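You operate a simulated robot arm through the tools that you are given. There is no shell and no other tool.

You run a simulated robot arm. Do the job below in one go: nothing can be reset, and whatever is moved stays where it is left.

## Task
Put things in order on the top of the table with the wood edge. At the end: the yellow weight is on the small orange tray; the red link stands where the teal round tub stood; the teal round tub stands where the yellow weight stood; the purple link is on the tall box (marked "95"); whatever was shut is shut again. Leave all else as you found it, and nothing knocked over.

It is judged by the outcome, as a careful person would: the job done as asked, and still so three seconds after it is handed in. It fails if anything else is knocked over, pushed out of place, dropped, spilled or broken.

## Robot
A 6-joint arm with a two-finger parallel gripper, fixed in place. Base frame: the origin is at the foot of the arm, x ahead of it, y to its left, z up; the work surface is at about z = 78. Units: cm, degrees, N and s.
With the tool pointing down near the work surface it reaches from about 24 to 64 cm from the base axis. Its first joint turns from -66.0 to 66.0 degrees. Payload 2.7 kg.
The tool frame sits at the grasp point between the pads (the TCP): z along the fingers, y along the line on which they close. The tips reach 2.3 cm beyond it. The gripper opens to 9.4 cm. The fingers are 3.8 cm wide and 1 cm thick; the gripper's body (5.4 by 9.6 cm) begins 3.9 cm behind the TCP.
Orientation is that of the tool frame in the base frame, as a unit quaternion [w, x, y, z]. With the fingers straight down and closing along the base's y, the tool's x points along the base's -x, its y along +y and its z along -z.

## Interface
- The arm moves only by the tool nudge_tool. Its argument "series" is a list of rows, each a list of 3 entries, a list of its own where there are three numbers: the closure in counts, from 0 (fully open) to 255 (shut), then the shift along the tool's x, y, z in cm, then the turn, a rotation vector about the tool's x, y, z in degrees. In form: [[grip, [dx, dy, dz], [wx, wy, wz]], ...]. A call has 1 to 20 rows; each row shifts and turns the commanded pose from where the row before left it, along the tool's axes as they then stand. Rows are played at 5 a second. More than 5 cm and 8.6 degrees between two rows, or a gripper value outside its range, and nothing of the call is played. A pose out of reach is approached as far as the arm can. The call stops where the force on the tool passes 40 N (or 10 N more than at its start, if that is more) or the arm is blocked; 0.2 s more then pass. The fingers move at their own pace (about 4.5 cm/s each) and stop on an object; they squeeze with about 24 N. The grip force told is the motor's: it shows also when the fingers shut on nothing. Time passes only in rows, and 0.2 s behind the last, so rows that do not move let the fingers close. The reply holds the time, the measured pose of the TCP, the force on the tool along the base axes, the opening and the grip force, in the units named above and with some noise, with the torque about the TCP (base axes, N m) and any sound that the robot's microphone picked up, and new pictures: "views" is both (left out), scene, wrist or none.
- Cameras (640 x 400 px; columns grow to the right, rows downward): "scene" is fixed at [5.88, -41.81, 139.91]; the picture's right is [0.87, -0.49, 0.00], its down [-0.32, -0.58, -0.75] and it looks along [0.37, 0.65, -0.66] (base axes); focal length 221 px, centre (320, 200). "wrist" rides on the gripper at [8.6, 1.6, -7.4] in the tool frame; the picture's right is [-0.18, 0.98, 0.00], its down [-0.58, -0.11, -0.81] and it looks along [-0.79, -0.15, 0.59] (tool axes); focal length 243 px, centre (320, 200).
- locate(camera, pixels): for up to 12 pixels [column, row] of the newest picture of that camera ("zoom" is the newest enlarged one), the place [x, y, z] in the base frame of the surface seen there, good to about 0.2 cm, but the place of the scene camera against the robot may be out by one fixed shift of up to 1.8 cm in any direction. It takes no simulated time.
- close_up(camera, box): a new picture of the part [left, top, right, bottom] of that camera's present view, enlarged. It takes no simulated time.
- close_job(): hands the job in; it is judged then, once.

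Leave the gripper open and the arm clear of the work at the hand-in unless told otherwise.

The tools are called after "Request:" by a JSON object that holds its "op" and its "data". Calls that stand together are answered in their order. nudge_tool: Moves the arm, as the interface text tells. Its arguments: {"type":"object","properties":{"series":{"type":"array"},"views":{"type":"string","enum":["both","scene","wrist","none"]}},"required":["series"]} The other tools are called the same way: locate (camera, pixels) gives the place of the surface under pixels of a picture; close_up (camera, box) takes an enlarged picture of a part of a camera's view; close_job () hands the job in.

At the start:

```text
time: 0.0
tcp_pos: [39.72, 3.43, 111.44]
tool_rot: [0.0, 0.0, 1.0, -0.001]
wrist_force: [0.2, -0.3, 0.6]
wrist_torque: [0.01, -0.01, 0.01]
finger_gap: 9.4
grasp_force: 0.1
```

scene: 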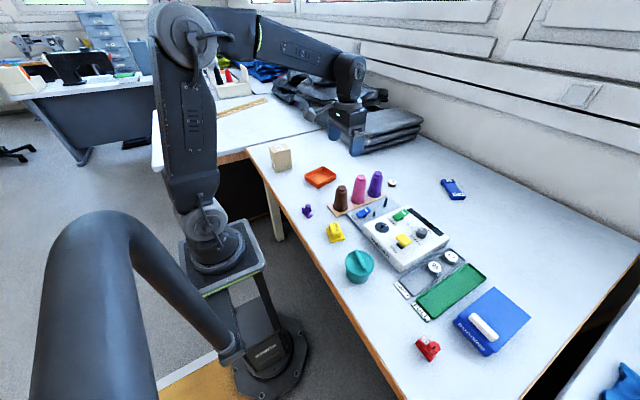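
wrist: 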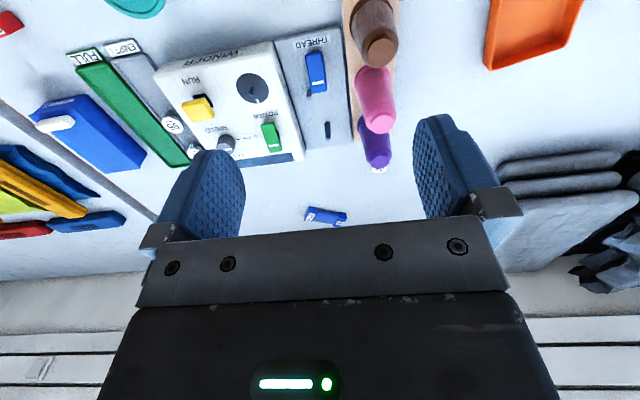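

I'll start by looking at the table closely: the area with the tray, box, links, tub and weight in the scene picture.

Request:
{"op": "close_up", "data": {"camera": "scene", "box": [250, 130, 410, 230]}}

Request:
{"op": "close_up", "data": {"camera": "scene", "box": [310, 200, 550, 370]}}

```text
4.00 times, centred on (330, 180) of scene
```

zoom: 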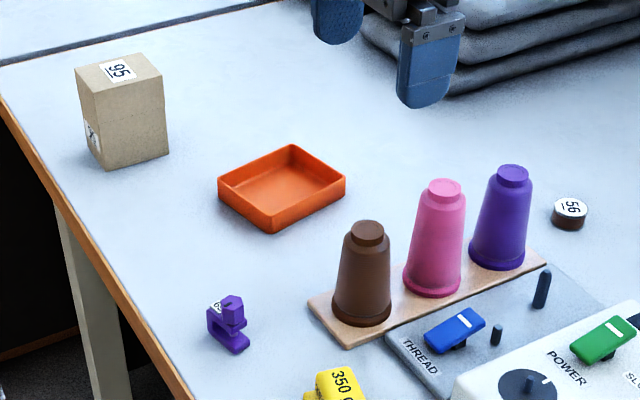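

```text
2.35 times, centred on (430, 285) of scene
```

zoom: 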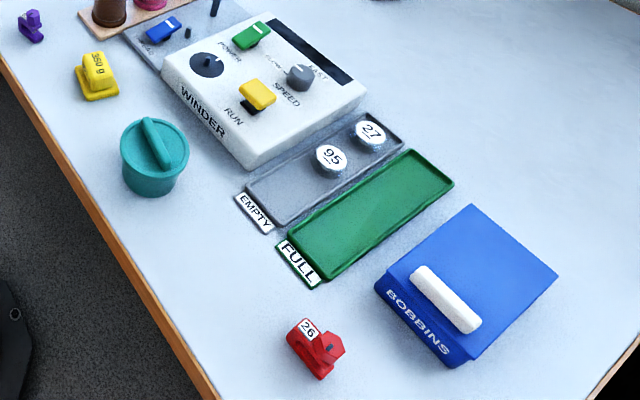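

Now I zoom in on each of the things to be moved.

Request:
{"op": "close_up", "data": {"camera": "scene", "box": [335, 240, 385, 290]}}

Request:
{"op": "close_up", "data": {"camera": "scene", "box": [405, 325, 455, 375]}}

Request:
{"op": "close_up", "data": {"camera": "scene", "box": [295, 195, 355, 250]}}

Request:
{"op": "close_up", "data": {"camera": "scene", "box": [260, 135, 345, 195]}}

```text
8.00 times, centred on (360, 265) of scene
```

zoom: 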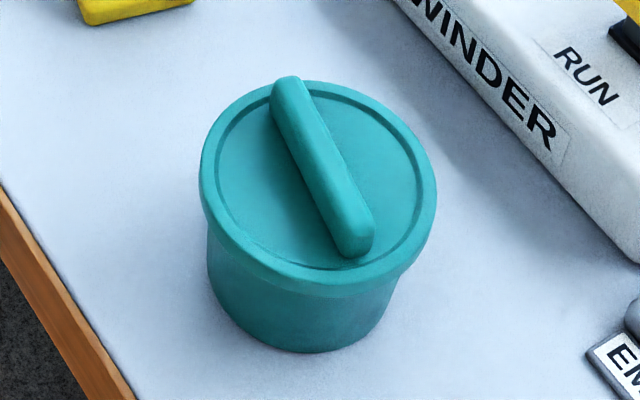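

```text
8.00 times, centred on (430, 350) of scene
```

zoom: 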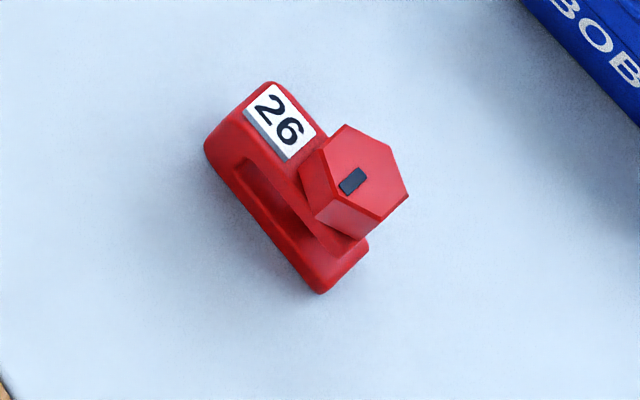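

```text
7.27 times, centred on (325, 222) of scene
```

zoom: 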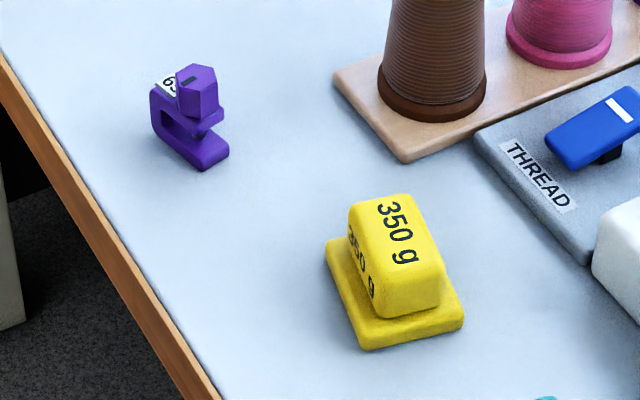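

```text
6.67 times, centred on (302, 165) of scene
```

zoom: 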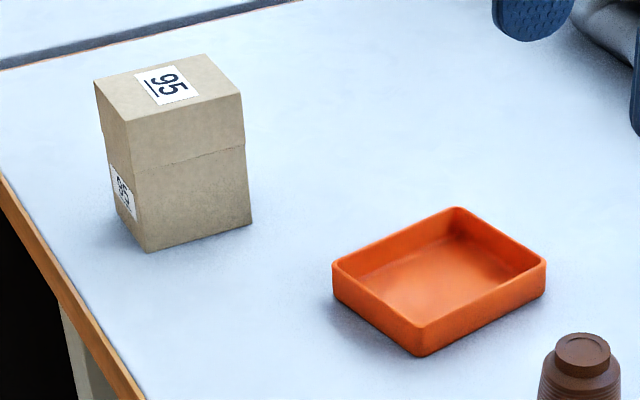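

I measure the things with the scene camera: tub (lid 360,258; foot), yellow weight, red link, purple link, box top, tray.

Request:
{"op": "locate", "data": {"camera": "scene", "pixels": [[371, 249], [379, 269], [361, 262], [345, 262], [389, 262], [360, 283], [337, 228], [335, 240], [341, 235], [330, 235], [322, 265], [400, 290]]}}

Request:
{"op": "locate", "data": {"camera": "scene", "pixels": [[425, 343], [434, 348], [422, 352], [430, 358], [306, 206], [304, 212], [308, 213], [312, 214], [278, 148], [290, 150], [277, 166], [300, 175]]}}

Request:
{"op": "locate", "data": {"camera": "scene", "pixels": [[320, 177], [310, 178], [321, 167], [333, 176], [318, 183], [305, 176], [357, 187], [376, 180], [342, 194], [391, 183], [434, 267], [450, 257]]}}

```text
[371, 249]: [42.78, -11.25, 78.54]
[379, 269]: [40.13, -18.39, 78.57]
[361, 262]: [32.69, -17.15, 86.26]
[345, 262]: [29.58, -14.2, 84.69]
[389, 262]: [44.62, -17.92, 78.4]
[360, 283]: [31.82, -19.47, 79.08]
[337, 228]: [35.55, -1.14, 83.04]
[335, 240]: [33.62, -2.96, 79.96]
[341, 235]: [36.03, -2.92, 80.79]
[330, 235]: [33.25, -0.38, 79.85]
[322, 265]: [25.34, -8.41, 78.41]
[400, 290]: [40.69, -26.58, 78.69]
```

```text
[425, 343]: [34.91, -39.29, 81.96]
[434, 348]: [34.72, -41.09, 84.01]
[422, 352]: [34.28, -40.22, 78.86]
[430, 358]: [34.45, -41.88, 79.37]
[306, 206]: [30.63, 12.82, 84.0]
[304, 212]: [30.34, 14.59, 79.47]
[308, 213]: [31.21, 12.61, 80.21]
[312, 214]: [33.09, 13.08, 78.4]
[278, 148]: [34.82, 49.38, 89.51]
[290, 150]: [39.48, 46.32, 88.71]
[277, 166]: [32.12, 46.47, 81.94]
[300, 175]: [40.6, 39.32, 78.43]
```

```text
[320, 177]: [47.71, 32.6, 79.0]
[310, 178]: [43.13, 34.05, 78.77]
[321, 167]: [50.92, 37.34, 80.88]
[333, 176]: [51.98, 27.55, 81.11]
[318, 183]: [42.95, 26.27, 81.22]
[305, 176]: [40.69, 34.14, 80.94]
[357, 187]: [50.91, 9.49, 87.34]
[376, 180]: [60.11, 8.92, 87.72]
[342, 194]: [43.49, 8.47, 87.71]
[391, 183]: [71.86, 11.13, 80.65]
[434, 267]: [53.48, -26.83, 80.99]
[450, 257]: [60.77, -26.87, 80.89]
```

I compare the wrist camera with the scene camera on the same marks (brown cone top at wrist (380,47), pink cone top at (377,120), yellow knob, tray corner, WINDER corner) to find the scene shift.

Request:
{"op": "locate", "data": {"camera": "wrist", "pixels": [[380, 47], [377, 121], [252, 88], [198, 108], [530, 30], [327, 130], [268, 137], [320, 215], [112, 130], [155, 75], [303, 158], [530, 62]]}}

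Request:
{"op": "locate", "data": {"camera": "scene", "pixels": [[342, 188], [360, 178], [376, 174], [382, 228], [404, 240], [320, 175], [401, 215], [453, 189], [368, 237], [405, 272], [448, 242], [391, 183]]}}

Request:
{"op": "close_up", "data": {"camera": "wrist", "box": [100, 0, 420, 200]}}

```text
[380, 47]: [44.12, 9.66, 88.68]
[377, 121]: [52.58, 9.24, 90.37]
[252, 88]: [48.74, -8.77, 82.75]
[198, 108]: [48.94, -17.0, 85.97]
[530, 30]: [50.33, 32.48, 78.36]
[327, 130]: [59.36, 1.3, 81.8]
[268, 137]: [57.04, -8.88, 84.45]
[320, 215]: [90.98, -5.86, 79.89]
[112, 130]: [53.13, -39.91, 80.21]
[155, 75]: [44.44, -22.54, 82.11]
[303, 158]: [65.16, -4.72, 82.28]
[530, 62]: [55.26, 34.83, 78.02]
```

```text
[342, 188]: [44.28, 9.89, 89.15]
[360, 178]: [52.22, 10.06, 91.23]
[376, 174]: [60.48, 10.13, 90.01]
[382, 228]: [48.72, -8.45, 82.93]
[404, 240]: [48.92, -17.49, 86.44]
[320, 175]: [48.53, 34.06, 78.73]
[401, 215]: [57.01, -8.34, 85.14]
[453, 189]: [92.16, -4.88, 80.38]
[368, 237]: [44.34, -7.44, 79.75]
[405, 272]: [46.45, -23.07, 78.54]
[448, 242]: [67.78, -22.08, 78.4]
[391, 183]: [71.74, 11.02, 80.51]
```

```text
2.00 times, centred on (260, 100) of wrist
```

zoom: 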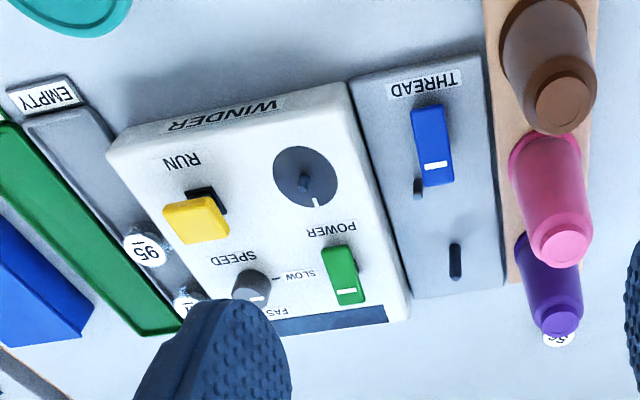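

The wrist camera agrees with the scene camera except for a small shift (scene reads about 0.3–0.5 cm too far in y and about 0.4 cm too high). Next I go over the yellow weight (scene (337,230), about [34.5,-2]) and look down on it with the wrist camera.

Request:
{"op": "nudge_tool", "data": {"series": [[0, [0.9, -0.9, 2.5], [0, 0, 0]], [0, [0.9, -0.9, 2.5], [0, 0, 0]], [0, [0.9, -0.9, 2.5], [0, 0, 0]], [0, [0.9, -0.9, 2.5], [0, 0, 0]], [0, [0.9, -0.9, 2.5], [0, 0, 0]], [0, [0.9, -0.9, 2.5], [0, 0, 0]], [0, [0, 0, 0], [0, 0, 0]]], "views": "both"}}

```text
time: 1.6
tcp_pos: [34.13, -2.01, 96.21]
tool_rot: [0.001, -0.001, 1.0, 0.0]
wrist_force: [0.0, 1.1, 0.6]
wrist_torque: [-0.02, 0.0, -0.02]
finger_gap: 9.39
grasp_force: 0.1
```

scene: 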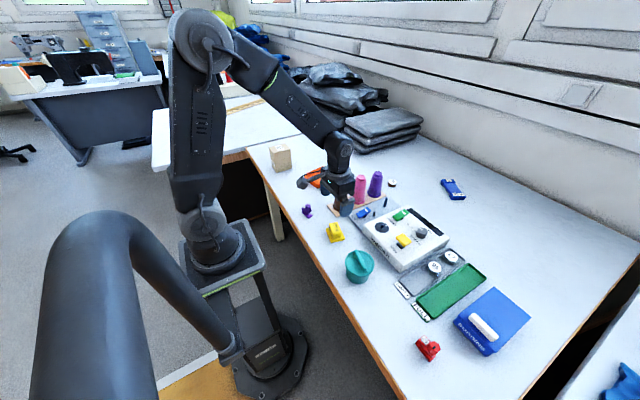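
wrist: 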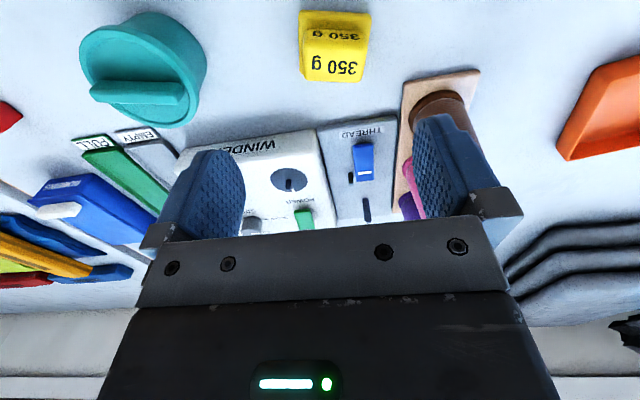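

The yellow weight sits at wrist (335,45) and the tub at (145,70). I zoom in on both and measure.

Request:
{"op": "close_up", "data": {"camera": "wrist", "box": [60, 0, 220, 140]}}

Request:
{"op": "close_up", "data": {"camera": "wrist", "box": [280, 0, 400, 100]}}

Request:
{"op": "locate", "data": {"camera": "wrist", "pixels": [[335, 66], [335, 33], [306, 74], [362, 80], [309, 26], [366, 30], [301, 12], [371, 14], [140, 95], [110, 60], [200, 80], [150, 125]]}}

```text
2.86 times, centred on (140, 70) of wrist
```

zoom: 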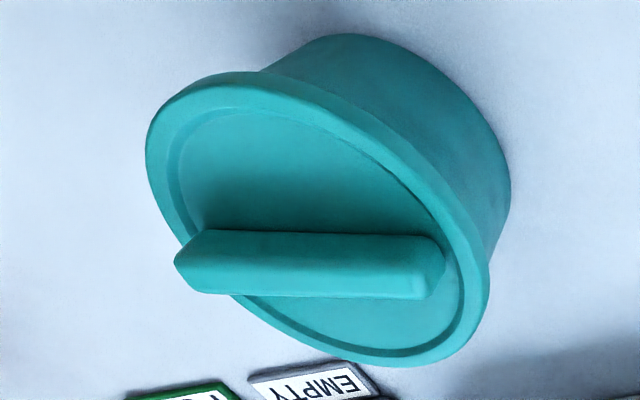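

```text
4.00 times, centred on (340, 50) of wrist
```

zoom: 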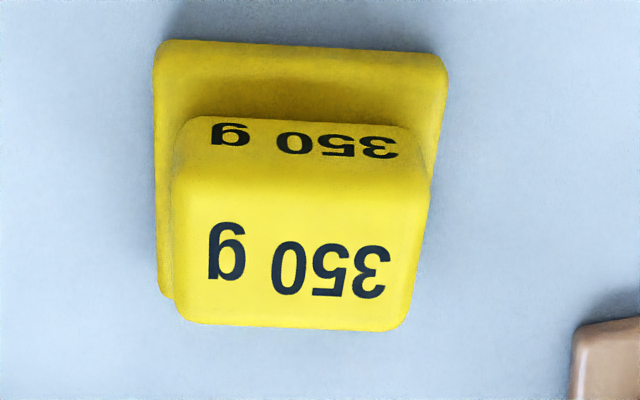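

```text
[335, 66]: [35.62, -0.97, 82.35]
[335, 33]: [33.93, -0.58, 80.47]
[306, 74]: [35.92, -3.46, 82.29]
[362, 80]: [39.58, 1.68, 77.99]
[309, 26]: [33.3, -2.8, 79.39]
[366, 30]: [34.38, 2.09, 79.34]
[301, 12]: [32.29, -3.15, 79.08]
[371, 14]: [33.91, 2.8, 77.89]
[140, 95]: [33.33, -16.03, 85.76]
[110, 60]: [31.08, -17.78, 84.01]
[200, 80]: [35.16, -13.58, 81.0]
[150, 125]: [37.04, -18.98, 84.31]
```

I measure the yellow weight's corners in the enlarged picture: base back corners (162,50) and (440,60), top face corners (190,195), (415,205), (400,320), (190,312).

Request:
{"op": "locate", "data": {"camera": "zoom", "pixels": [[163, 48], [440, 60], [162, 280], [190, 190], [415, 195], [398, 320], [190, 312], [300, 250], [300, 100], [300, 318], [176, 240], [415, 260]]}}

```text
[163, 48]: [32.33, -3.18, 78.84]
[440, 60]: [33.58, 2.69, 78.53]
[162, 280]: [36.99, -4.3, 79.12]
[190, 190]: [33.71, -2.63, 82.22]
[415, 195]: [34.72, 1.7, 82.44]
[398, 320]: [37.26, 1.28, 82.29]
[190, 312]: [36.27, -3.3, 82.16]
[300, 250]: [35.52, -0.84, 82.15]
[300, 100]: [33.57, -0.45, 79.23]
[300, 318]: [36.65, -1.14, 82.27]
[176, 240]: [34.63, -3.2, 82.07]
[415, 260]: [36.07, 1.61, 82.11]
```

The weight's base is about 6 × 4.8 cm with its centre near [35.3, -0.8], turned about 13°. Now I measure the tray in an enlarged scene picture to plan how the weight fits.

Request:
{"op": "close_up", "data": {"camera": "scene", "box": [290, 155, 350, 195]}}

Request:
{"op": "close_up", "data": {"camera": "wrist", "box": [540, 30, 640, 170]}}

```text
10.00 times, centred on (320, 175) of scene
```

zoom: 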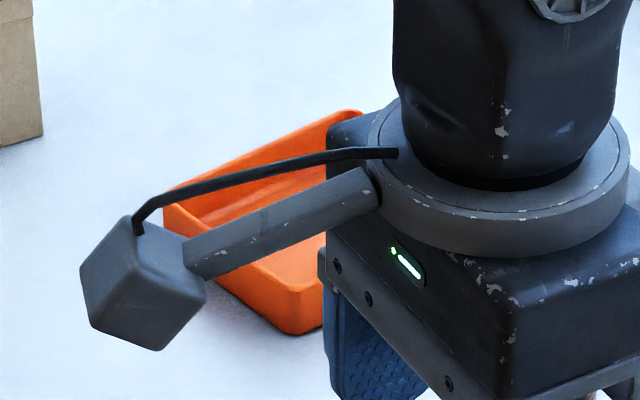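

```text
2.86 times, centred on (590, 100) of wrist
```

zoom: 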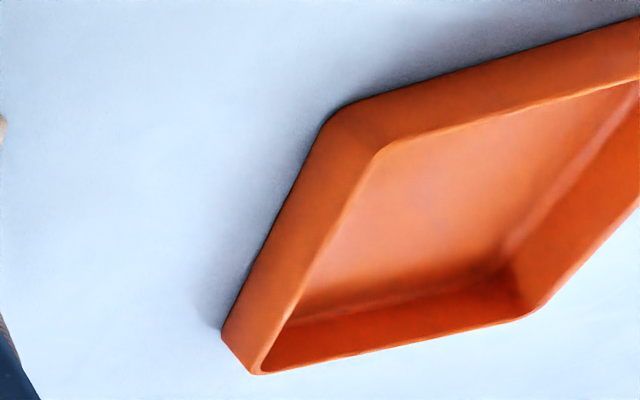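

I zoom again on the tub and measure rim points to get its centre, size and height.

Request:
{"op": "close_up", "data": {"camera": "wrist", "box": [60, 0, 220, 140]}}

Request:
{"op": "locate", "data": {"camera": "zoom", "pixels": [[155, 130], [158, 175], [190, 95], [250, 82], [340, 118], [420, 190], [470, 260], [478, 310], [445, 350], [380, 352], [310, 325], [310, 245]]}}

Request:
{"op": "locate", "data": {"camera": "zoom", "pixels": [[345, 37], [440, 75], [495, 135], [507, 190], [280, 60], [195, 250], [430, 260], [430, 285], [195, 270], [310, 262], [280, 180], [350, 320]]}}

```text
2.86 times, centred on (140, 70) of wrist
```

zoom: 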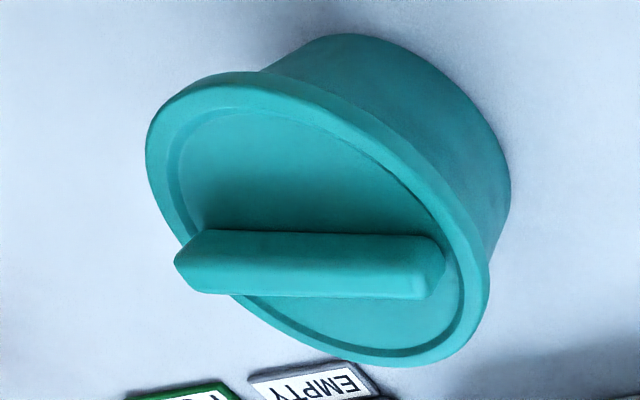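

```text
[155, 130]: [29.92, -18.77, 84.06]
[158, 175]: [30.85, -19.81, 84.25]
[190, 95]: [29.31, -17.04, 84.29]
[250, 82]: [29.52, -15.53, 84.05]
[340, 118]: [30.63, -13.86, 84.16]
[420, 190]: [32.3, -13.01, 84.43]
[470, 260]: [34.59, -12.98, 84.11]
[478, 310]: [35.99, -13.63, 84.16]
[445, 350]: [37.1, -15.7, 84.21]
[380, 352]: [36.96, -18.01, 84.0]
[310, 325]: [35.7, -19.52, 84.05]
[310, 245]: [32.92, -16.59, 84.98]
```

```text
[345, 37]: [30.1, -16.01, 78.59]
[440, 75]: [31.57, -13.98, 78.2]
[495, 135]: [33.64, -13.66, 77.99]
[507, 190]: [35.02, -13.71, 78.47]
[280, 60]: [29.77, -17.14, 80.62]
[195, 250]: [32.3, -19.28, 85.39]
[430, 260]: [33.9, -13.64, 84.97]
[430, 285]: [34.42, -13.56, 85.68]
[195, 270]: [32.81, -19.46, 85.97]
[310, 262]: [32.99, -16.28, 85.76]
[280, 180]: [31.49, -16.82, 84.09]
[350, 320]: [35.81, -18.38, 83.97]
```

Tub lid: centre about [33.2, -16.6], about 8 cm across, lid top z ≈ 84.1, handle top z ≈ 86, body narrower than lid. Now I go to a viewpoint short of the tray (TCP about [36,31,100]) to measure the tray, the box and the purple link.

Request:
{"op": "nudge_tool", "data": {"series": [[0, [-0.1, 3.0, -1.0], [0, 0, 0]], [0, [-0.1, 3.0, -1.0], [0, 0, 0]], [0, [-0.1, 3.0, -1.0], [0, 0, 0]], [0, [-0.1, 3.0, -1.0], [0, 0, 0]], [0, [-0.1, 3.0, 0], [0, 0, 0]], [0, [-0.1, 3.0, 0], [0, 0, 0]], [0, [-0.1, 3.0, 0], [0, 0, 0]], [0, [-0.1, 3.0, 0], [0, 0, 0]], [0, [-0.1, 3.0, 0], [0, 0, 0]], [0, [-0.1, 3.0, 0], [0, 0, 0]], [0, [0, 0, 0], [0, 0, 0]]], "views": "both"}}

```text
time: 4.0
tcp_pos: [35.24, 28.06, 100.51]
tool_rot: [0.0, 0.0, 1.0, 0.0]
wrist_force: [-0.5, -0.8, -0.1]
wrist_torque: [0.01, 0.03, 0.0]
finger_gap: 9.4
grasp_force: 0.1
```

scene: 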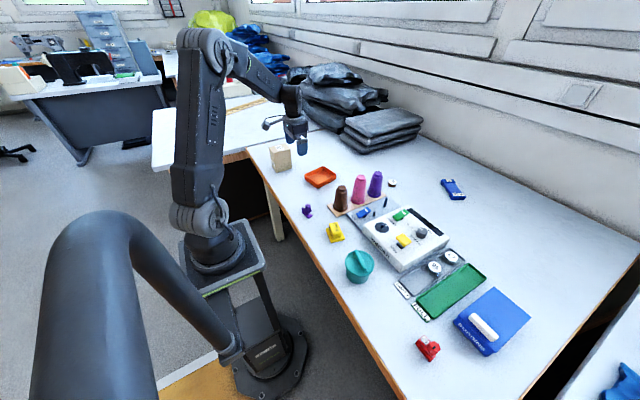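
wrist: 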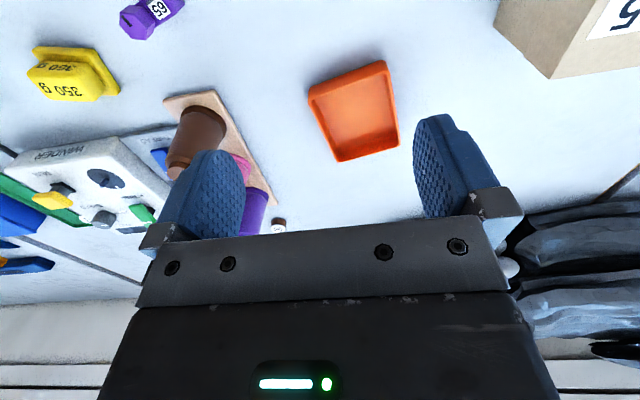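

The tray is well in view at wrist (355,110). I zoom in on it.

Request:
{"op": "close_up", "data": {"camera": "wrist", "box": [290, 50, 420, 170]}}

Request:
{"op": "close_up", "data": {"camera": "wrist", "box": [100, 0, 200, 60]}}

Request:
{"op": "close_up", "data": {"camera": "wrist", "box": [480, 0, 640, 100]}}

```text
3.33 times, centred on (355, 110) of wrist
```

zoom: 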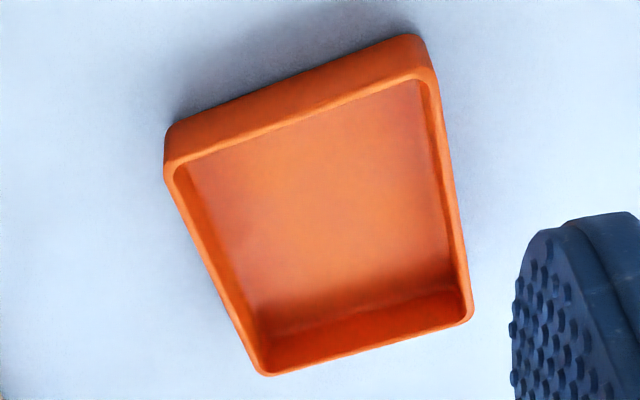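

```text
6.40 times, centred on (150, 30) of wrist
```

zoom: 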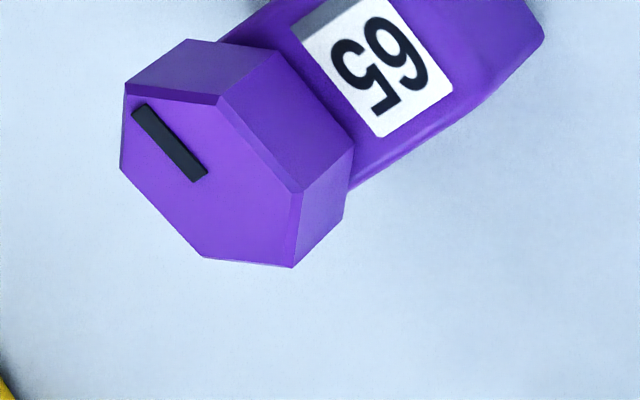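

```text
4.00 times, centred on (560, 50) of wrist
```

zoom: 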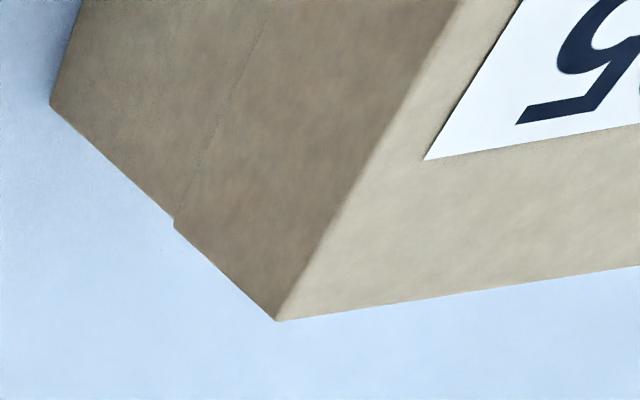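

I measure the tray's rim corners and floor, the box corners and the purple link, all in the wrist picture.

Request:
{"op": "locate", "data": {"camera": "wrist", "pixels": [[309.5, 99], [386, 73], [398.8, 143], [339, 160.2], [355, 110], [319, 104], [386, 82], [393, 130], [341, 145], [330, 90], [345, 130], [374, 106]]}}

Request:
{"op": "locate", "data": {"camera": "wrist", "pixels": [[550, 78], [630, 67], [588, 15], [520, 40], [496, 24], [600, 60], [134, 24], [157, 9], [152, 40], [177, 8], [125, 14], [147, 40]]}}

```text
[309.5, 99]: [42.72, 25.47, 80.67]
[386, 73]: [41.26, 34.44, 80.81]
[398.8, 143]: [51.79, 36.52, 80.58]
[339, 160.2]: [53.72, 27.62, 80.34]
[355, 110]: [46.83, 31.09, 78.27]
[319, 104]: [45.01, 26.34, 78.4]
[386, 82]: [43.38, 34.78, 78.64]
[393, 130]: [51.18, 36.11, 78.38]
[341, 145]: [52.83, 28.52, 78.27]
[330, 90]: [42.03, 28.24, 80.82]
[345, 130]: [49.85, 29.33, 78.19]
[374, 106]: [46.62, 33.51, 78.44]
```

```text
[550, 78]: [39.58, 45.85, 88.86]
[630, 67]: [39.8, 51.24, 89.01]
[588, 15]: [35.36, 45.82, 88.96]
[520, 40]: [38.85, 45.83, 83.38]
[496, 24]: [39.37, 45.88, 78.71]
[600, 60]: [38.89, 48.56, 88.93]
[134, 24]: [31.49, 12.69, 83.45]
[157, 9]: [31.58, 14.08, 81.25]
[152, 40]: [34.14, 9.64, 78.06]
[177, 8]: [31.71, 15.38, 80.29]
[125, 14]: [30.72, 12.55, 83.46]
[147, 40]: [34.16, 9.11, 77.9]
```

Tray: outer rim about 9.1 × 10.9 cm, centre about [47.4, 31.0], turned about +10.5°, floor z ≈ 78.35, rim z ≈ 80.6. Box top z ≈ 88.9. I now go over the yellow weight, stop at about z = 90 and turn the tool by 12.7° so the fingers close along its long side.

Request:
{"op": "nudge_tool", "data": {"series": [[0, [0, -3.6, 1.2], [0, 0, 0]], [0, [0, -3.6, 1.2], [0, 0, 0]], [0, [0, -3.6, 1.2], [0, 0, 0]], [0, [0, -3.6, 1.2], [0, 0, 0]], [0, [0, -3.6, 1.2], [0, 0, 0]], [0, [0, -3.6, 1.2], [0, 0, 0]], [0, [0, -3.6, 1.2], [0, 0, 0]], [0, [-0.1, -3.6, 1.2], [0, 0, 0]], [0, [0, 0, 0.5], [0, 0, 6.35]], [0, [0, 0, 0.5], [0, 0, 6.35]], [0, [0, 0, 0], [0, 0, 0]]], "views": "both"}}

```text
time: 6.4
tcp_pos: [35.44, -0.67, 89.84]
tool_rot: [0.001, 0.112, 0.994, 0.0]
wrist_force: [0.0, 0.1, -0.7]
wrist_torque: [0.02, -0.02, 0.0]
finger_gap: 9.4
grasp_force: 0.0
```

scene: 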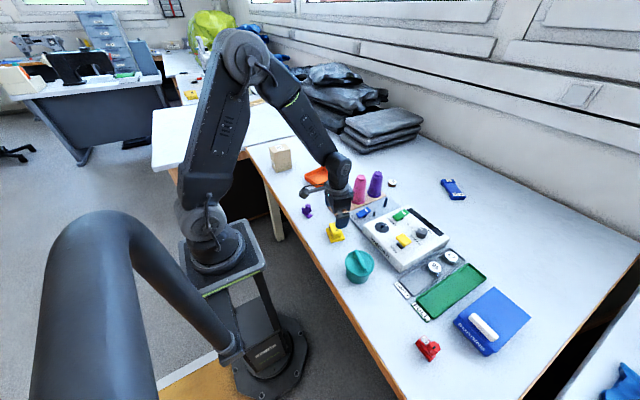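
wrist: 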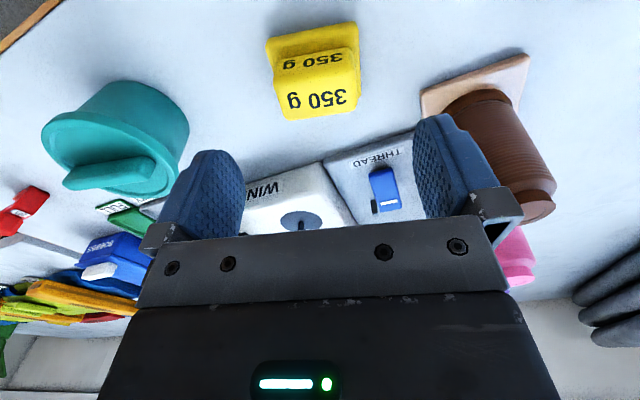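

The tool is over the weight. I zoom in to check its alignment with the fingers once more.

Request:
{"op": "close_up", "data": {"camera": "wrist", "box": [250, 10, 380, 130]}}

Request:
{"op": "locate", "data": {"camera": "wrist", "pixels": [[275, 68], [352, 60], [355, 108], [287, 116], [318, 90], [270, 38], [353, 26], [265, 45], [284, 117], [360, 106], [276, 92], [359, 85]]}}

```text
3.33 times, centred on (315, 70) of wrist
```

zoom: 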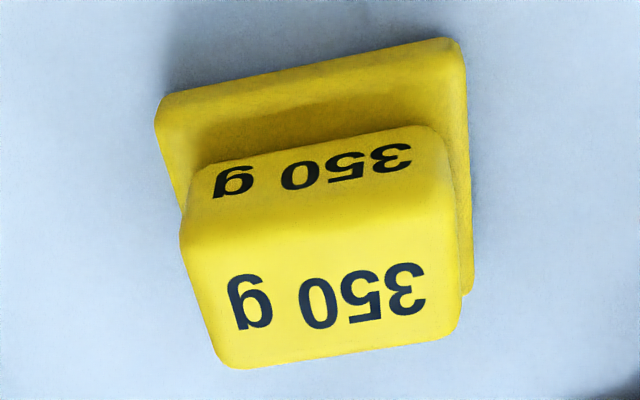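

```text
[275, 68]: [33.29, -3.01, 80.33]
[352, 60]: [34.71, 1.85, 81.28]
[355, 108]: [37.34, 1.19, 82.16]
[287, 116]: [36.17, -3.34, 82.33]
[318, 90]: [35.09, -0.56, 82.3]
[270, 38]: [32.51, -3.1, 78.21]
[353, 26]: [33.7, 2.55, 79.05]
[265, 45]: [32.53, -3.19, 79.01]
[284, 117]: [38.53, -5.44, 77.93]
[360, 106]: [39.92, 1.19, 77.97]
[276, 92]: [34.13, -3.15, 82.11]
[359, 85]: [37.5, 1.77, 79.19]
```

Aligned: block centre about [35.45, -0.76], axis about 77°. I go straight down to TCP z ≈ 82.0 with open fingers (tips about 0.5 cm above the weight's base flange).

Request:
{"op": "nudge_tool", "data": {"series": [[0, [0, 0, 1.5], [0, 0, 0]], [0, [0, 0, 1.5], [0, 0, 0]], [0, [0, 0, 1.5], [0, 0, 0]], [0, [0, 0, 1.5], [0, 0, 0]], [0, [0, 0, 0.6], [0, 0, 0]], [0, [0, 0, 0.6], [0, 0, 0]], [0, [0, 0, 0.6], [0, 0, 0]], [0, [0, 0, 0], [0, 0, 0]]], "views": "both"}}

```text
time: 8.2
tcp_pos: [35.59, -0.71, 82.04]
tool_rot: [-0.001, 0.11, 0.994, 0.001]
wrist_force: [-0.1, -0.1, 0.5]
wrist_torque: [0.03, 0.0, -0.01]
finger_gap: 9.42
grasp_force: 0.0
```

scene: 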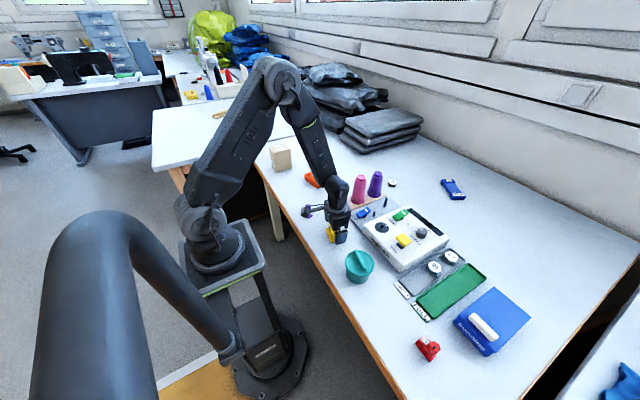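
wrist: 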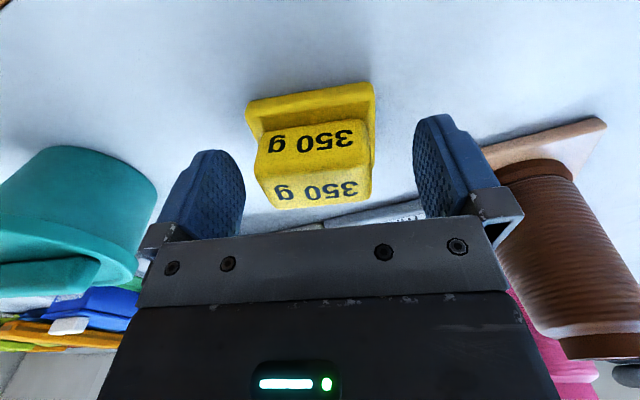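

The block sits between the fingers. I close the gripper on it.

Request:
{"op": "nudge_tool", "data": {"series": [[255, [0, 0, 0], [0, 0, 0]], [255, [0, 0, 0], [0, 0, 0]], [255, [0, 0, 0], [0, 0, 0]], [255, [0, 0, 0], [0, 0, 0]], [255, [0, 0, 0], [0, 0, 0]], [255, [0, 0, 0], [0, 0, 0]], [255, [0, 0, 0], [0, 0, 0]]], "views": "wrist"}}

```text
time: 9.8
tcp_pos: [35.4, -0.72, 81.97]
tool_rot: [0.0, 0.111, 0.994, 0.001]
wrist_force: [-1.0, 0.1, -0.4]
wrist_torque: [0.02, 0.02, -0.01]
finger_gap: 5.37
grasp_force: 24.3
```

wrist: 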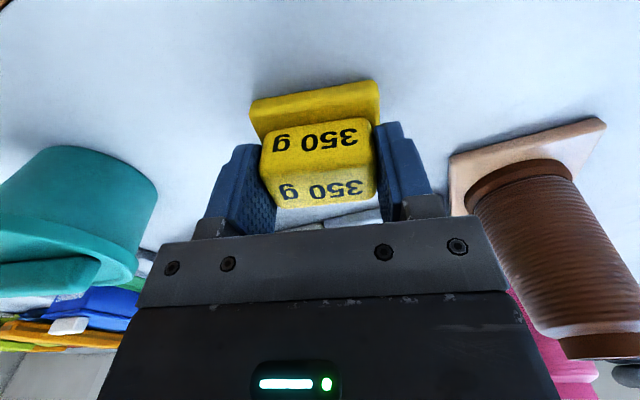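

The weight is gripped (gap 5.4 cm, 24 N). I lift straight up, about 14.5 cm, starting slowly.

Request:
{"op": "nudge_tool", "data": {"series": [[255, [0, 0, -0.5], [0, 0, 0]], [255, [0, 0, -1], [0, 0, 0]], [255, [0, 0, -2], [0, 0, 0]], [255, [0, 0, -2], [0, 0, 0]], [255, [0, 0, -2], [0, 0, 0]], [255, [0, 0, -2], [0, 0, 0]], [255, [0, 0, -2], [0, 0, 0]], [255, [0, 0, -2], [0, 0, 0]], [255, [0, 0, -1], [0, 0, 0]], [255, [0, 0, 0], [0, 0, 0]]], "views": "wrist"}}

```text
time: 12.0
tcp_pos: [35.54, -0.69, 96.58]
tool_rot: [0.0, 0.111, 0.994, 0.0]
wrist_force: [-0.2, -0.2, -3.7]
wrist_torque: [-0.03, 0.02, -0.01]
finger_gap: 5.41
grasp_force: 24.0
```

wrist: 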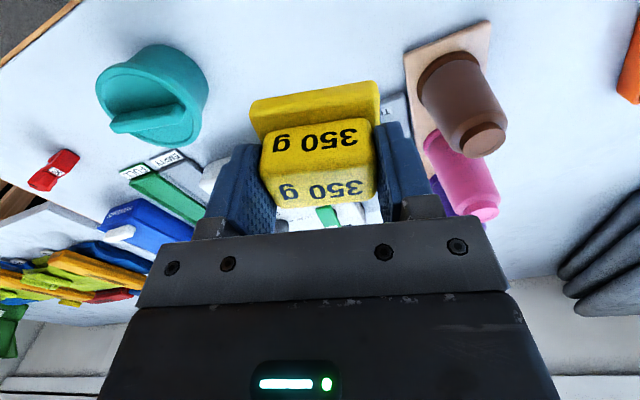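

The weight is held (3.7 N). I carry it at this height to above the tray centre [47.5, 31.1]; the bottom of the weight (z ≈ 92.5) is above the cone tops (z ≈ 90).

Request:
{"op": "nudge_tool", "data": {"series": [[255, [-0.393, 2.805, -0.2], [0, 0, 0]], [255, [-0.393, 2.805, -0.2], [0, 0, 0]], [255, [-0.393, 2.805, -0.2], [0, 0, 0]], [255, [-0.393, 2.805, 0], [0, 0, 0]], [255, [-0.393, 2.805, 0], [0, 0, 0]], [255, [-0.393, 2.805, 0], [0, 0, 0]], [255, [-0.393, 2.805, 0], [0, 0, 0]], [255, [-0.393, 2.805, 0], [0, 0, 0]], [255, [-0.393, 2.805, 0], [0, 0, 0]], [255, [-0.393, 2.805, 0], [0, 0, 0]], [255, [-0.393, 2.805, 0], [0, 0, 0]], [255, [-0.393, 2.805, 0], [0, 0, 0]], [255, [0, 0, 0], [0, 0, 0]]], "views": "none"}}

Request:
{"op": "nudge_tool", "data": {"series": [[255, [0, 0, 0], [0, 0, 7.37]], [255, [0, 0, 0], [0, 0, 7.37]], [255, [0, 0, 0], [0, 0, 7.37]], [255, [0, 0, 0], [0, 0, 7.37]], [255, [0, 0, 0], [0, 0, 7.37]], [255, [0, 0, 0], [0, 0, 7.37]], [255, [0, 0, 0], [0, 0, 7.37]], [255, [0, 0, 0], [0, 0, 7.37]], [255, [0, 0, 0], [0, 0, 7.37]], [255, [0, 0, 0], [0, 0, 0]]], "views": "both"}}

```text
time: 14.8
tcp_pos: [47.33, 31.16, 97.12]
tool_rot: [0.0, 0.11, 0.994, 0.0]
wrist_force: [1.1, 0.4, -2.4]
wrist_torque: [0.04, 0.02, -0.03]
finger_gap: 5.41
grasp_force: 23.6
```

```text
time: 17.0
tcp_pos: [47.38, 31.08, 97.17]
tool_rot: [0.001, 0.637, 0.771, 0.0]
wrist_force: [-0.3, -0.4, -4.1]
wrist_torque: [0.05, 0.0, -0.02]
finger_gap: 5.4
grasp_force: 23.8
```

scene: 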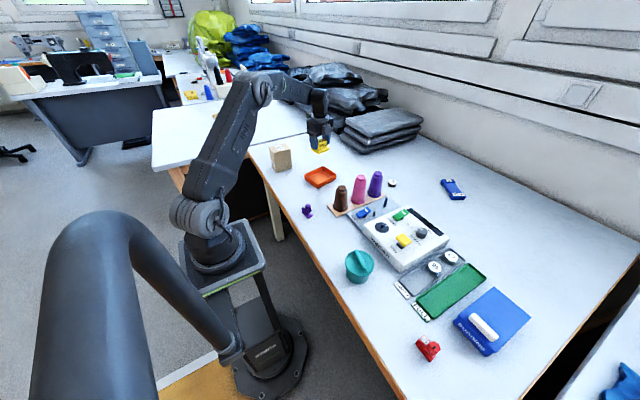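
wrist: 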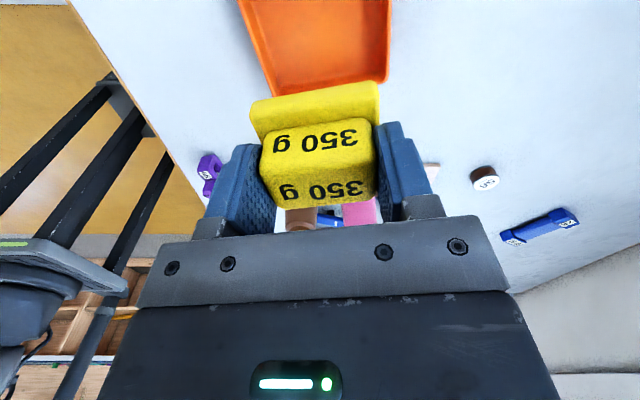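

Held and turned to line up with the tray. I check the tray's lower rim corners in the wrist picture ((277,95) and (387,80)) against the tool position.

Request:
{"op": "close_up", "data": {"camera": "wrist", "box": [220, 0, 420, 120]}}

Request:
{"op": "locate", "data": {"camera": "wrist", "pixels": [[276, 94], [386, 79], [242, 5], [390, 5], [262, 60], [388, 50], [320, 40], [300, 20], [360, 60], [345, 20]]}}

```text
3.20 times, centred on (320, 60) of wrist
```

zoom: 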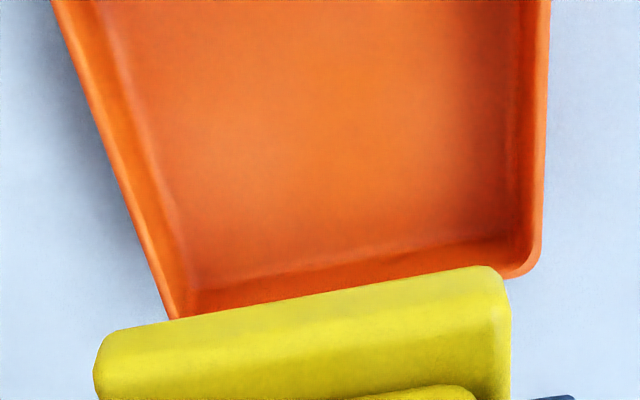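

```text
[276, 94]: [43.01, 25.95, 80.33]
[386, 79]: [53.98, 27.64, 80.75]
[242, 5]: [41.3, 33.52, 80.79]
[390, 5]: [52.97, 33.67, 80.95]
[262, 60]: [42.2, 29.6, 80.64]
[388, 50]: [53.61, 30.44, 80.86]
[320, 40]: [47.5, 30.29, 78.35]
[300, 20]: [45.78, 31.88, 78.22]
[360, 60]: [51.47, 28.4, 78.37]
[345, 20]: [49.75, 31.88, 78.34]
```

The tray's centre is about [47.7, 31.1]; I shift 0.3 cm along +x and go down to TCP z ≈ 83 (weight bottom about 0.7 cm above the tray floor).

Request:
{"op": "nudge_tool", "data": {"series": [[255, [0, 0.3, 1.5], [0, 0, 0]], [255, [0, 0, 2], [0, 0, 0]], [255, [0, 0, 2], [0, 0, 0]], [255, [0, 0, 2], [0, 0, 0]], [255, [0, 0, 2], [0, 0, 0]], [255, [0, 0, 2], [0, 0, 0]], [255, [0, 0, 1.5], [0, 0, 0]], [255, [0, 0, 1], [0, 0, 0]], [255, [0, 0, 0], [0, 0, 0]]], "views": "both"}}

```text
time: 19.0
tcp_pos: [47.61, 31.14, 83.07]
tool_rot: [0.001, 0.636, 0.772, 0.0]
wrist_force: [-0.1, -0.4, -3.5]
wrist_torque: [0.06, -0.01, -0.01]
finger_gap: 5.4
grasp_force: 24.5
```

scene: 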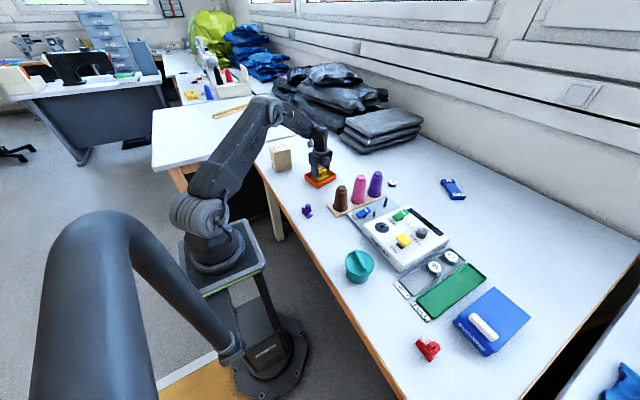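
wrist: 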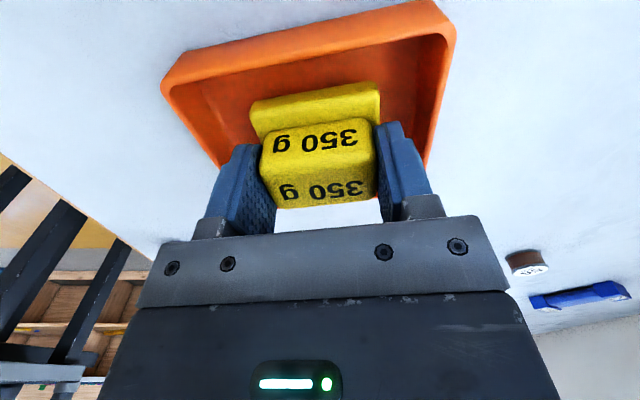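

The weight hangs centred inside the tray. I lower the last bit in small steps and read the force.

Request:
{"op": "nudge_tool", "data": {"series": [[255, [0, 0, 0.2], [0, 0, 0]], [255, [0, 0, 0.2], [0, 0, 0]], [255, [0, 0, 0.15], [0, 0, 0]], [255, [0, 0, 0], [0, 0, 0]]], "views": "none"}}

```text
time: 20.0
tcp_pos: [47.76, 31.13, 82.63]
tool_rot: [0.0, 0.636, 0.772, 0.0]
wrist_force: [0.0, 0.4, -4.0]
wrist_torque: [0.02, 0.02, -0.02]
finger_gap: 5.4
grasp_force: 24.1
```

Request:
{"op": "nudge_tool", "data": {"series": [[255, [0, 0, 0.1], [0, 0, 0]], [255, [0, 0, 0.1], [0, 0, 0]], [255, [0, 0, 0], [0, 0, 0]]], "views": "none"}}

```text
time: 20.8
tcp_pos: [47.75, 31.09, 82.45]
tool_rot: [0.0, 0.636, 0.772, 0.001]
wrist_force: [-1.9, -1.4, 4.0]
wrist_torque: [-0.15, 0.19, 0.0]
finger_gap: 5.41
grasp_force: 24.1
```

The force on the tool went from -4 N to +4 N, so the weight rests on the tray floor. I open the fingers only partway (about 6.7 cm gap), so they stay inside the tray walls, and then lift away.

Request:
{"op": "nudge_tool", "data": {"series": [[95, [0, 0, 0], [0, 0, 0]], [75, [0, 0, 0], [0, 0, 0]], [75, [0, 0, 0], [0, 0, 0]], [75, [0, 0, 0], [0, 0, 0]]], "views": "wrist"}}

```text
time: 21.8
tcp_pos: [47.72, 31.26, 82.35]
tool_rot: [0.0, 0.636, 0.772, 0.0]
wrist_force: [-0.3, 0.4, 0.0]
wrist_torque: [-0.06, 0.0, -0.01]
finger_gap: 6.66
grasp_force: 0.0
```

wrist: 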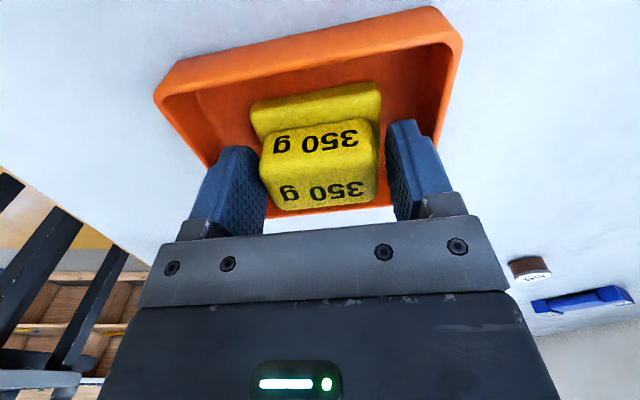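

The weight is free of both fingers and stands in the tray. I lift straight up about 14 cm and look.

Request:
{"op": "nudge_tool", "data": {"series": [[75, [0, 0, -0.5], [0, 0, 0]], [75, [0, 0, -1], [0, 0, 0]], [75, [0, 0, -1.5], [0, 0, 0]], [75, [0, 0, -2], [0, 0, 0]], [75, [0, 0, -2], [0, 0, 0]], [75, [0, 0, -2], [0, 0, 0]], [75, [0, 0, -2.5], [0, 0, 0]], [0, [0, 0, -2.5], [0, 0, 0]], [0, [0, 0, 0], [0, 0, 0]]], "views": "both"}}

```text
time: 23.8
tcp_pos: [47.72, 31.08, 96.43]
tool_rot: [-0.001, 0.636, 0.772, 0.0]
wrist_force: [0.5, 0.6, 0.5]
wrist_torque: [0.0, -0.06, -0.02]
finger_gap: 9.39
grasp_force: 0.2
```

scene: 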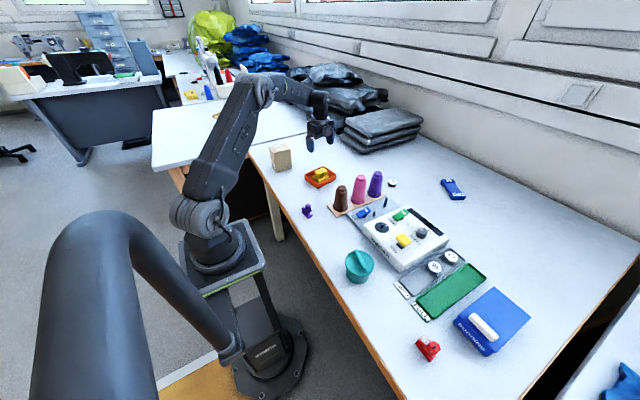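
wrist: 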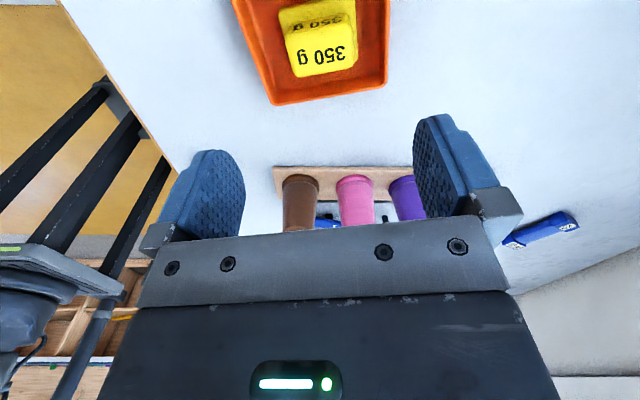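

The weight stands in the tray. Next is the purple link (scene (307,211)); the tool is already turned so the fingers close along x. I go to a view point beside it.

Request:
{"op": "nudge_tool", "data": {"series": [[0, [-1.29, -3.0, 0.3], [0, 0, 0]], [0, [-1.29, -3.0, 0.3], [0, 0, 0]], [0, [-1.29, -3.0, 0.3], [0, 0, 0]], [0, [-1.29, -3.0, 0.3], [0, 0, 0]], [0, [-1.29, -3.0, 0.3], [0, 0, 0]], [0, [-1.29, -3.0, 0.3], [0, 0, 0]], [0, [0, 0, 0], [0, 0, 0]]], "views": "both"}}

```text
time: 25.4
tcp_pos: [31.5, 20.02, 94.63]
tool_rot: [-0.001, 0.636, 0.772, 0.0]
wrist_force: [0.4, -0.3, 0.2]
wrist_torque: [0.01, 0.0, -0.01]
finger_gap: 9.42
grasp_force: 0.2
```

scene: 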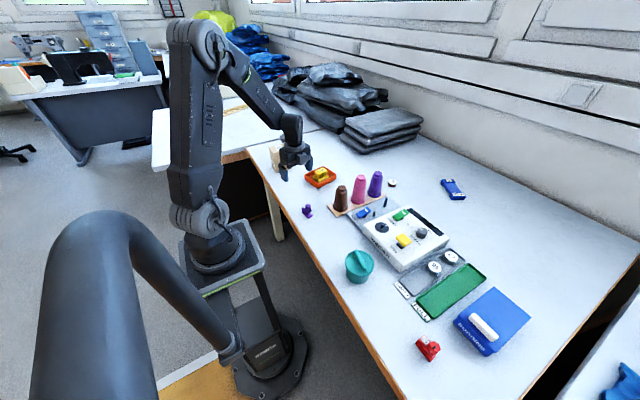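
wrist: 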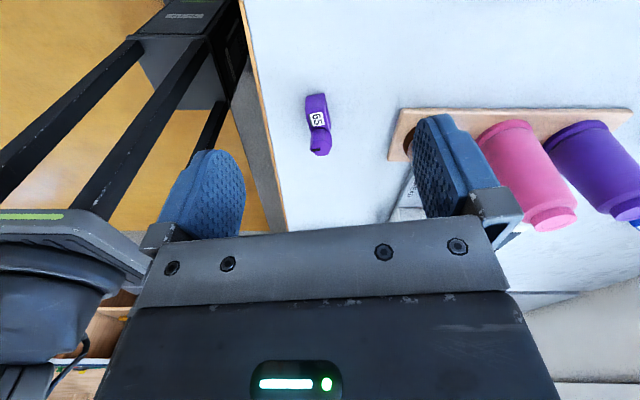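

The link shows at wrist (318,122). I zoom in and measure it.

Request:
{"op": "close_up", "data": {"camera": "wrist", "box": [286, 82, 350, 166]}}

Request:
{"op": "locate", "data": {"camera": "zoom", "pixels": [[320, 90], [320, 130], [320, 170], [320, 220], [320, 260], [320, 290], [285, 130], [360, 130], [290, 200], [370, 200], [290, 270], [370, 270]]}}

```text
4.76 times, centred on (318, 124) of wrist
```

zoom: 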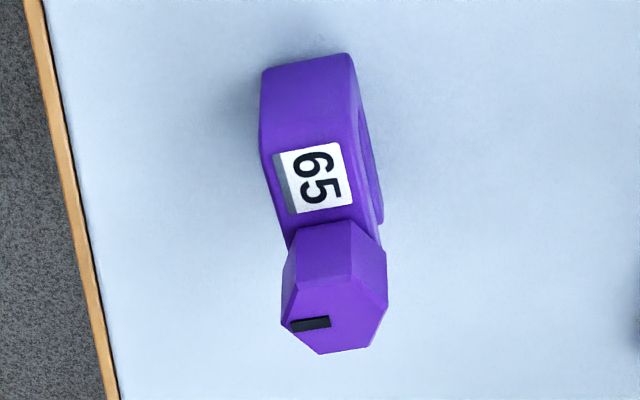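

```text
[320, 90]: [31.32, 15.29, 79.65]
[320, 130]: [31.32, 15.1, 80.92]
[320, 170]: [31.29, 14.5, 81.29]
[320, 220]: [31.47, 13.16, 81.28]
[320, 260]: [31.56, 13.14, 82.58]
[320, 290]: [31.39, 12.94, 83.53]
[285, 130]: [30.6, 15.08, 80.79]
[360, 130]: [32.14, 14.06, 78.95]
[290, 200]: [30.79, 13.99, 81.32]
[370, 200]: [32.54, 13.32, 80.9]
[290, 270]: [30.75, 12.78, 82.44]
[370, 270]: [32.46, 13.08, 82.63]
```

I also measure the box top corners with the scene camera (corners about (268.5,147.5), (284,143), (290,149), (274,153)).

Request:
{"op": "close_up", "data": {"camera": "scene", "box": [262, 138, 302, 178]}}

Request:
{"op": "locate", "data": {"camera": "scene", "pixels": [[269, 147.5], [284, 143.5], [289.5, 149], [274, 153], [279, 148]]}}

```text
10.00 times, centred on (282, 158) of scene
```

zoom: 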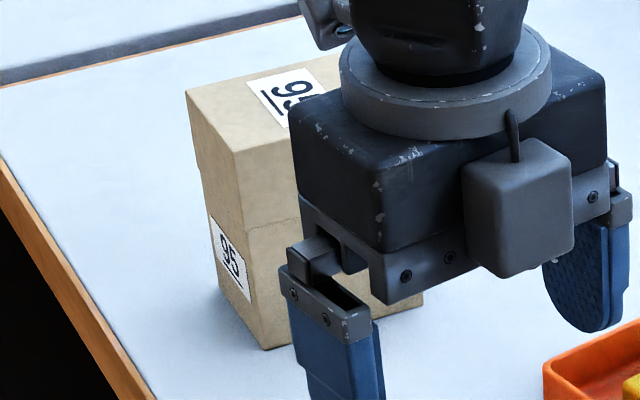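

```text
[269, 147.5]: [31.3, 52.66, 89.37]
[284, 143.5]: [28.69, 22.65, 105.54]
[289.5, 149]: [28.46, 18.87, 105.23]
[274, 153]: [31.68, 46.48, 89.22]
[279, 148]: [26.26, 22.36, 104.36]
```

Box top: x about 31.6–39.6, y about 45.9–52.3, z ≈ 88.9, centre about [35.5, 49.1]. I narrow the gripper to about 5 cm and go over the purple link at z ≈ 90 for a closer look.

Request:
{"op": "nudge_tool", "data": {"series": [[119, [-2.15, -0.45, 1.5], [0, 0, 0]], [119, [-2.15, -0.45, 1.5], [0, 0, 0]], [119, [-2.15, -0.45, 1.5], [0, 0, 0]], [119, [0, 0, 0], [0, 0, 0]], [119, [0, 0, 0], [0, 0, 0]]], "views": "both"}}

```text
time: 26.6
tcp_pos: [31.36, 13.46, 90.05]
tool_rot: [0.0, 0.636, 0.771, -0.001]
wrist_force: [0.4, -0.8, 0.9]
wrist_torque: [-0.03, 0.01, -0.02]
finger_gap: 5.02
grasp_force: 0.0
```

scene: 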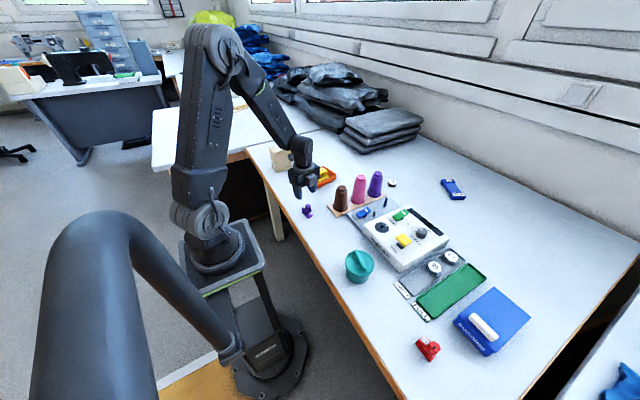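
wrist: 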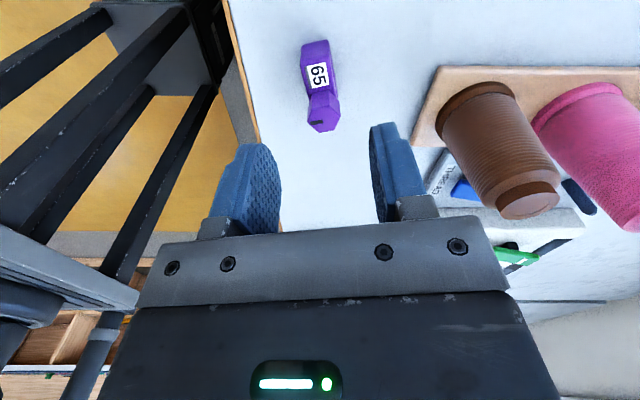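

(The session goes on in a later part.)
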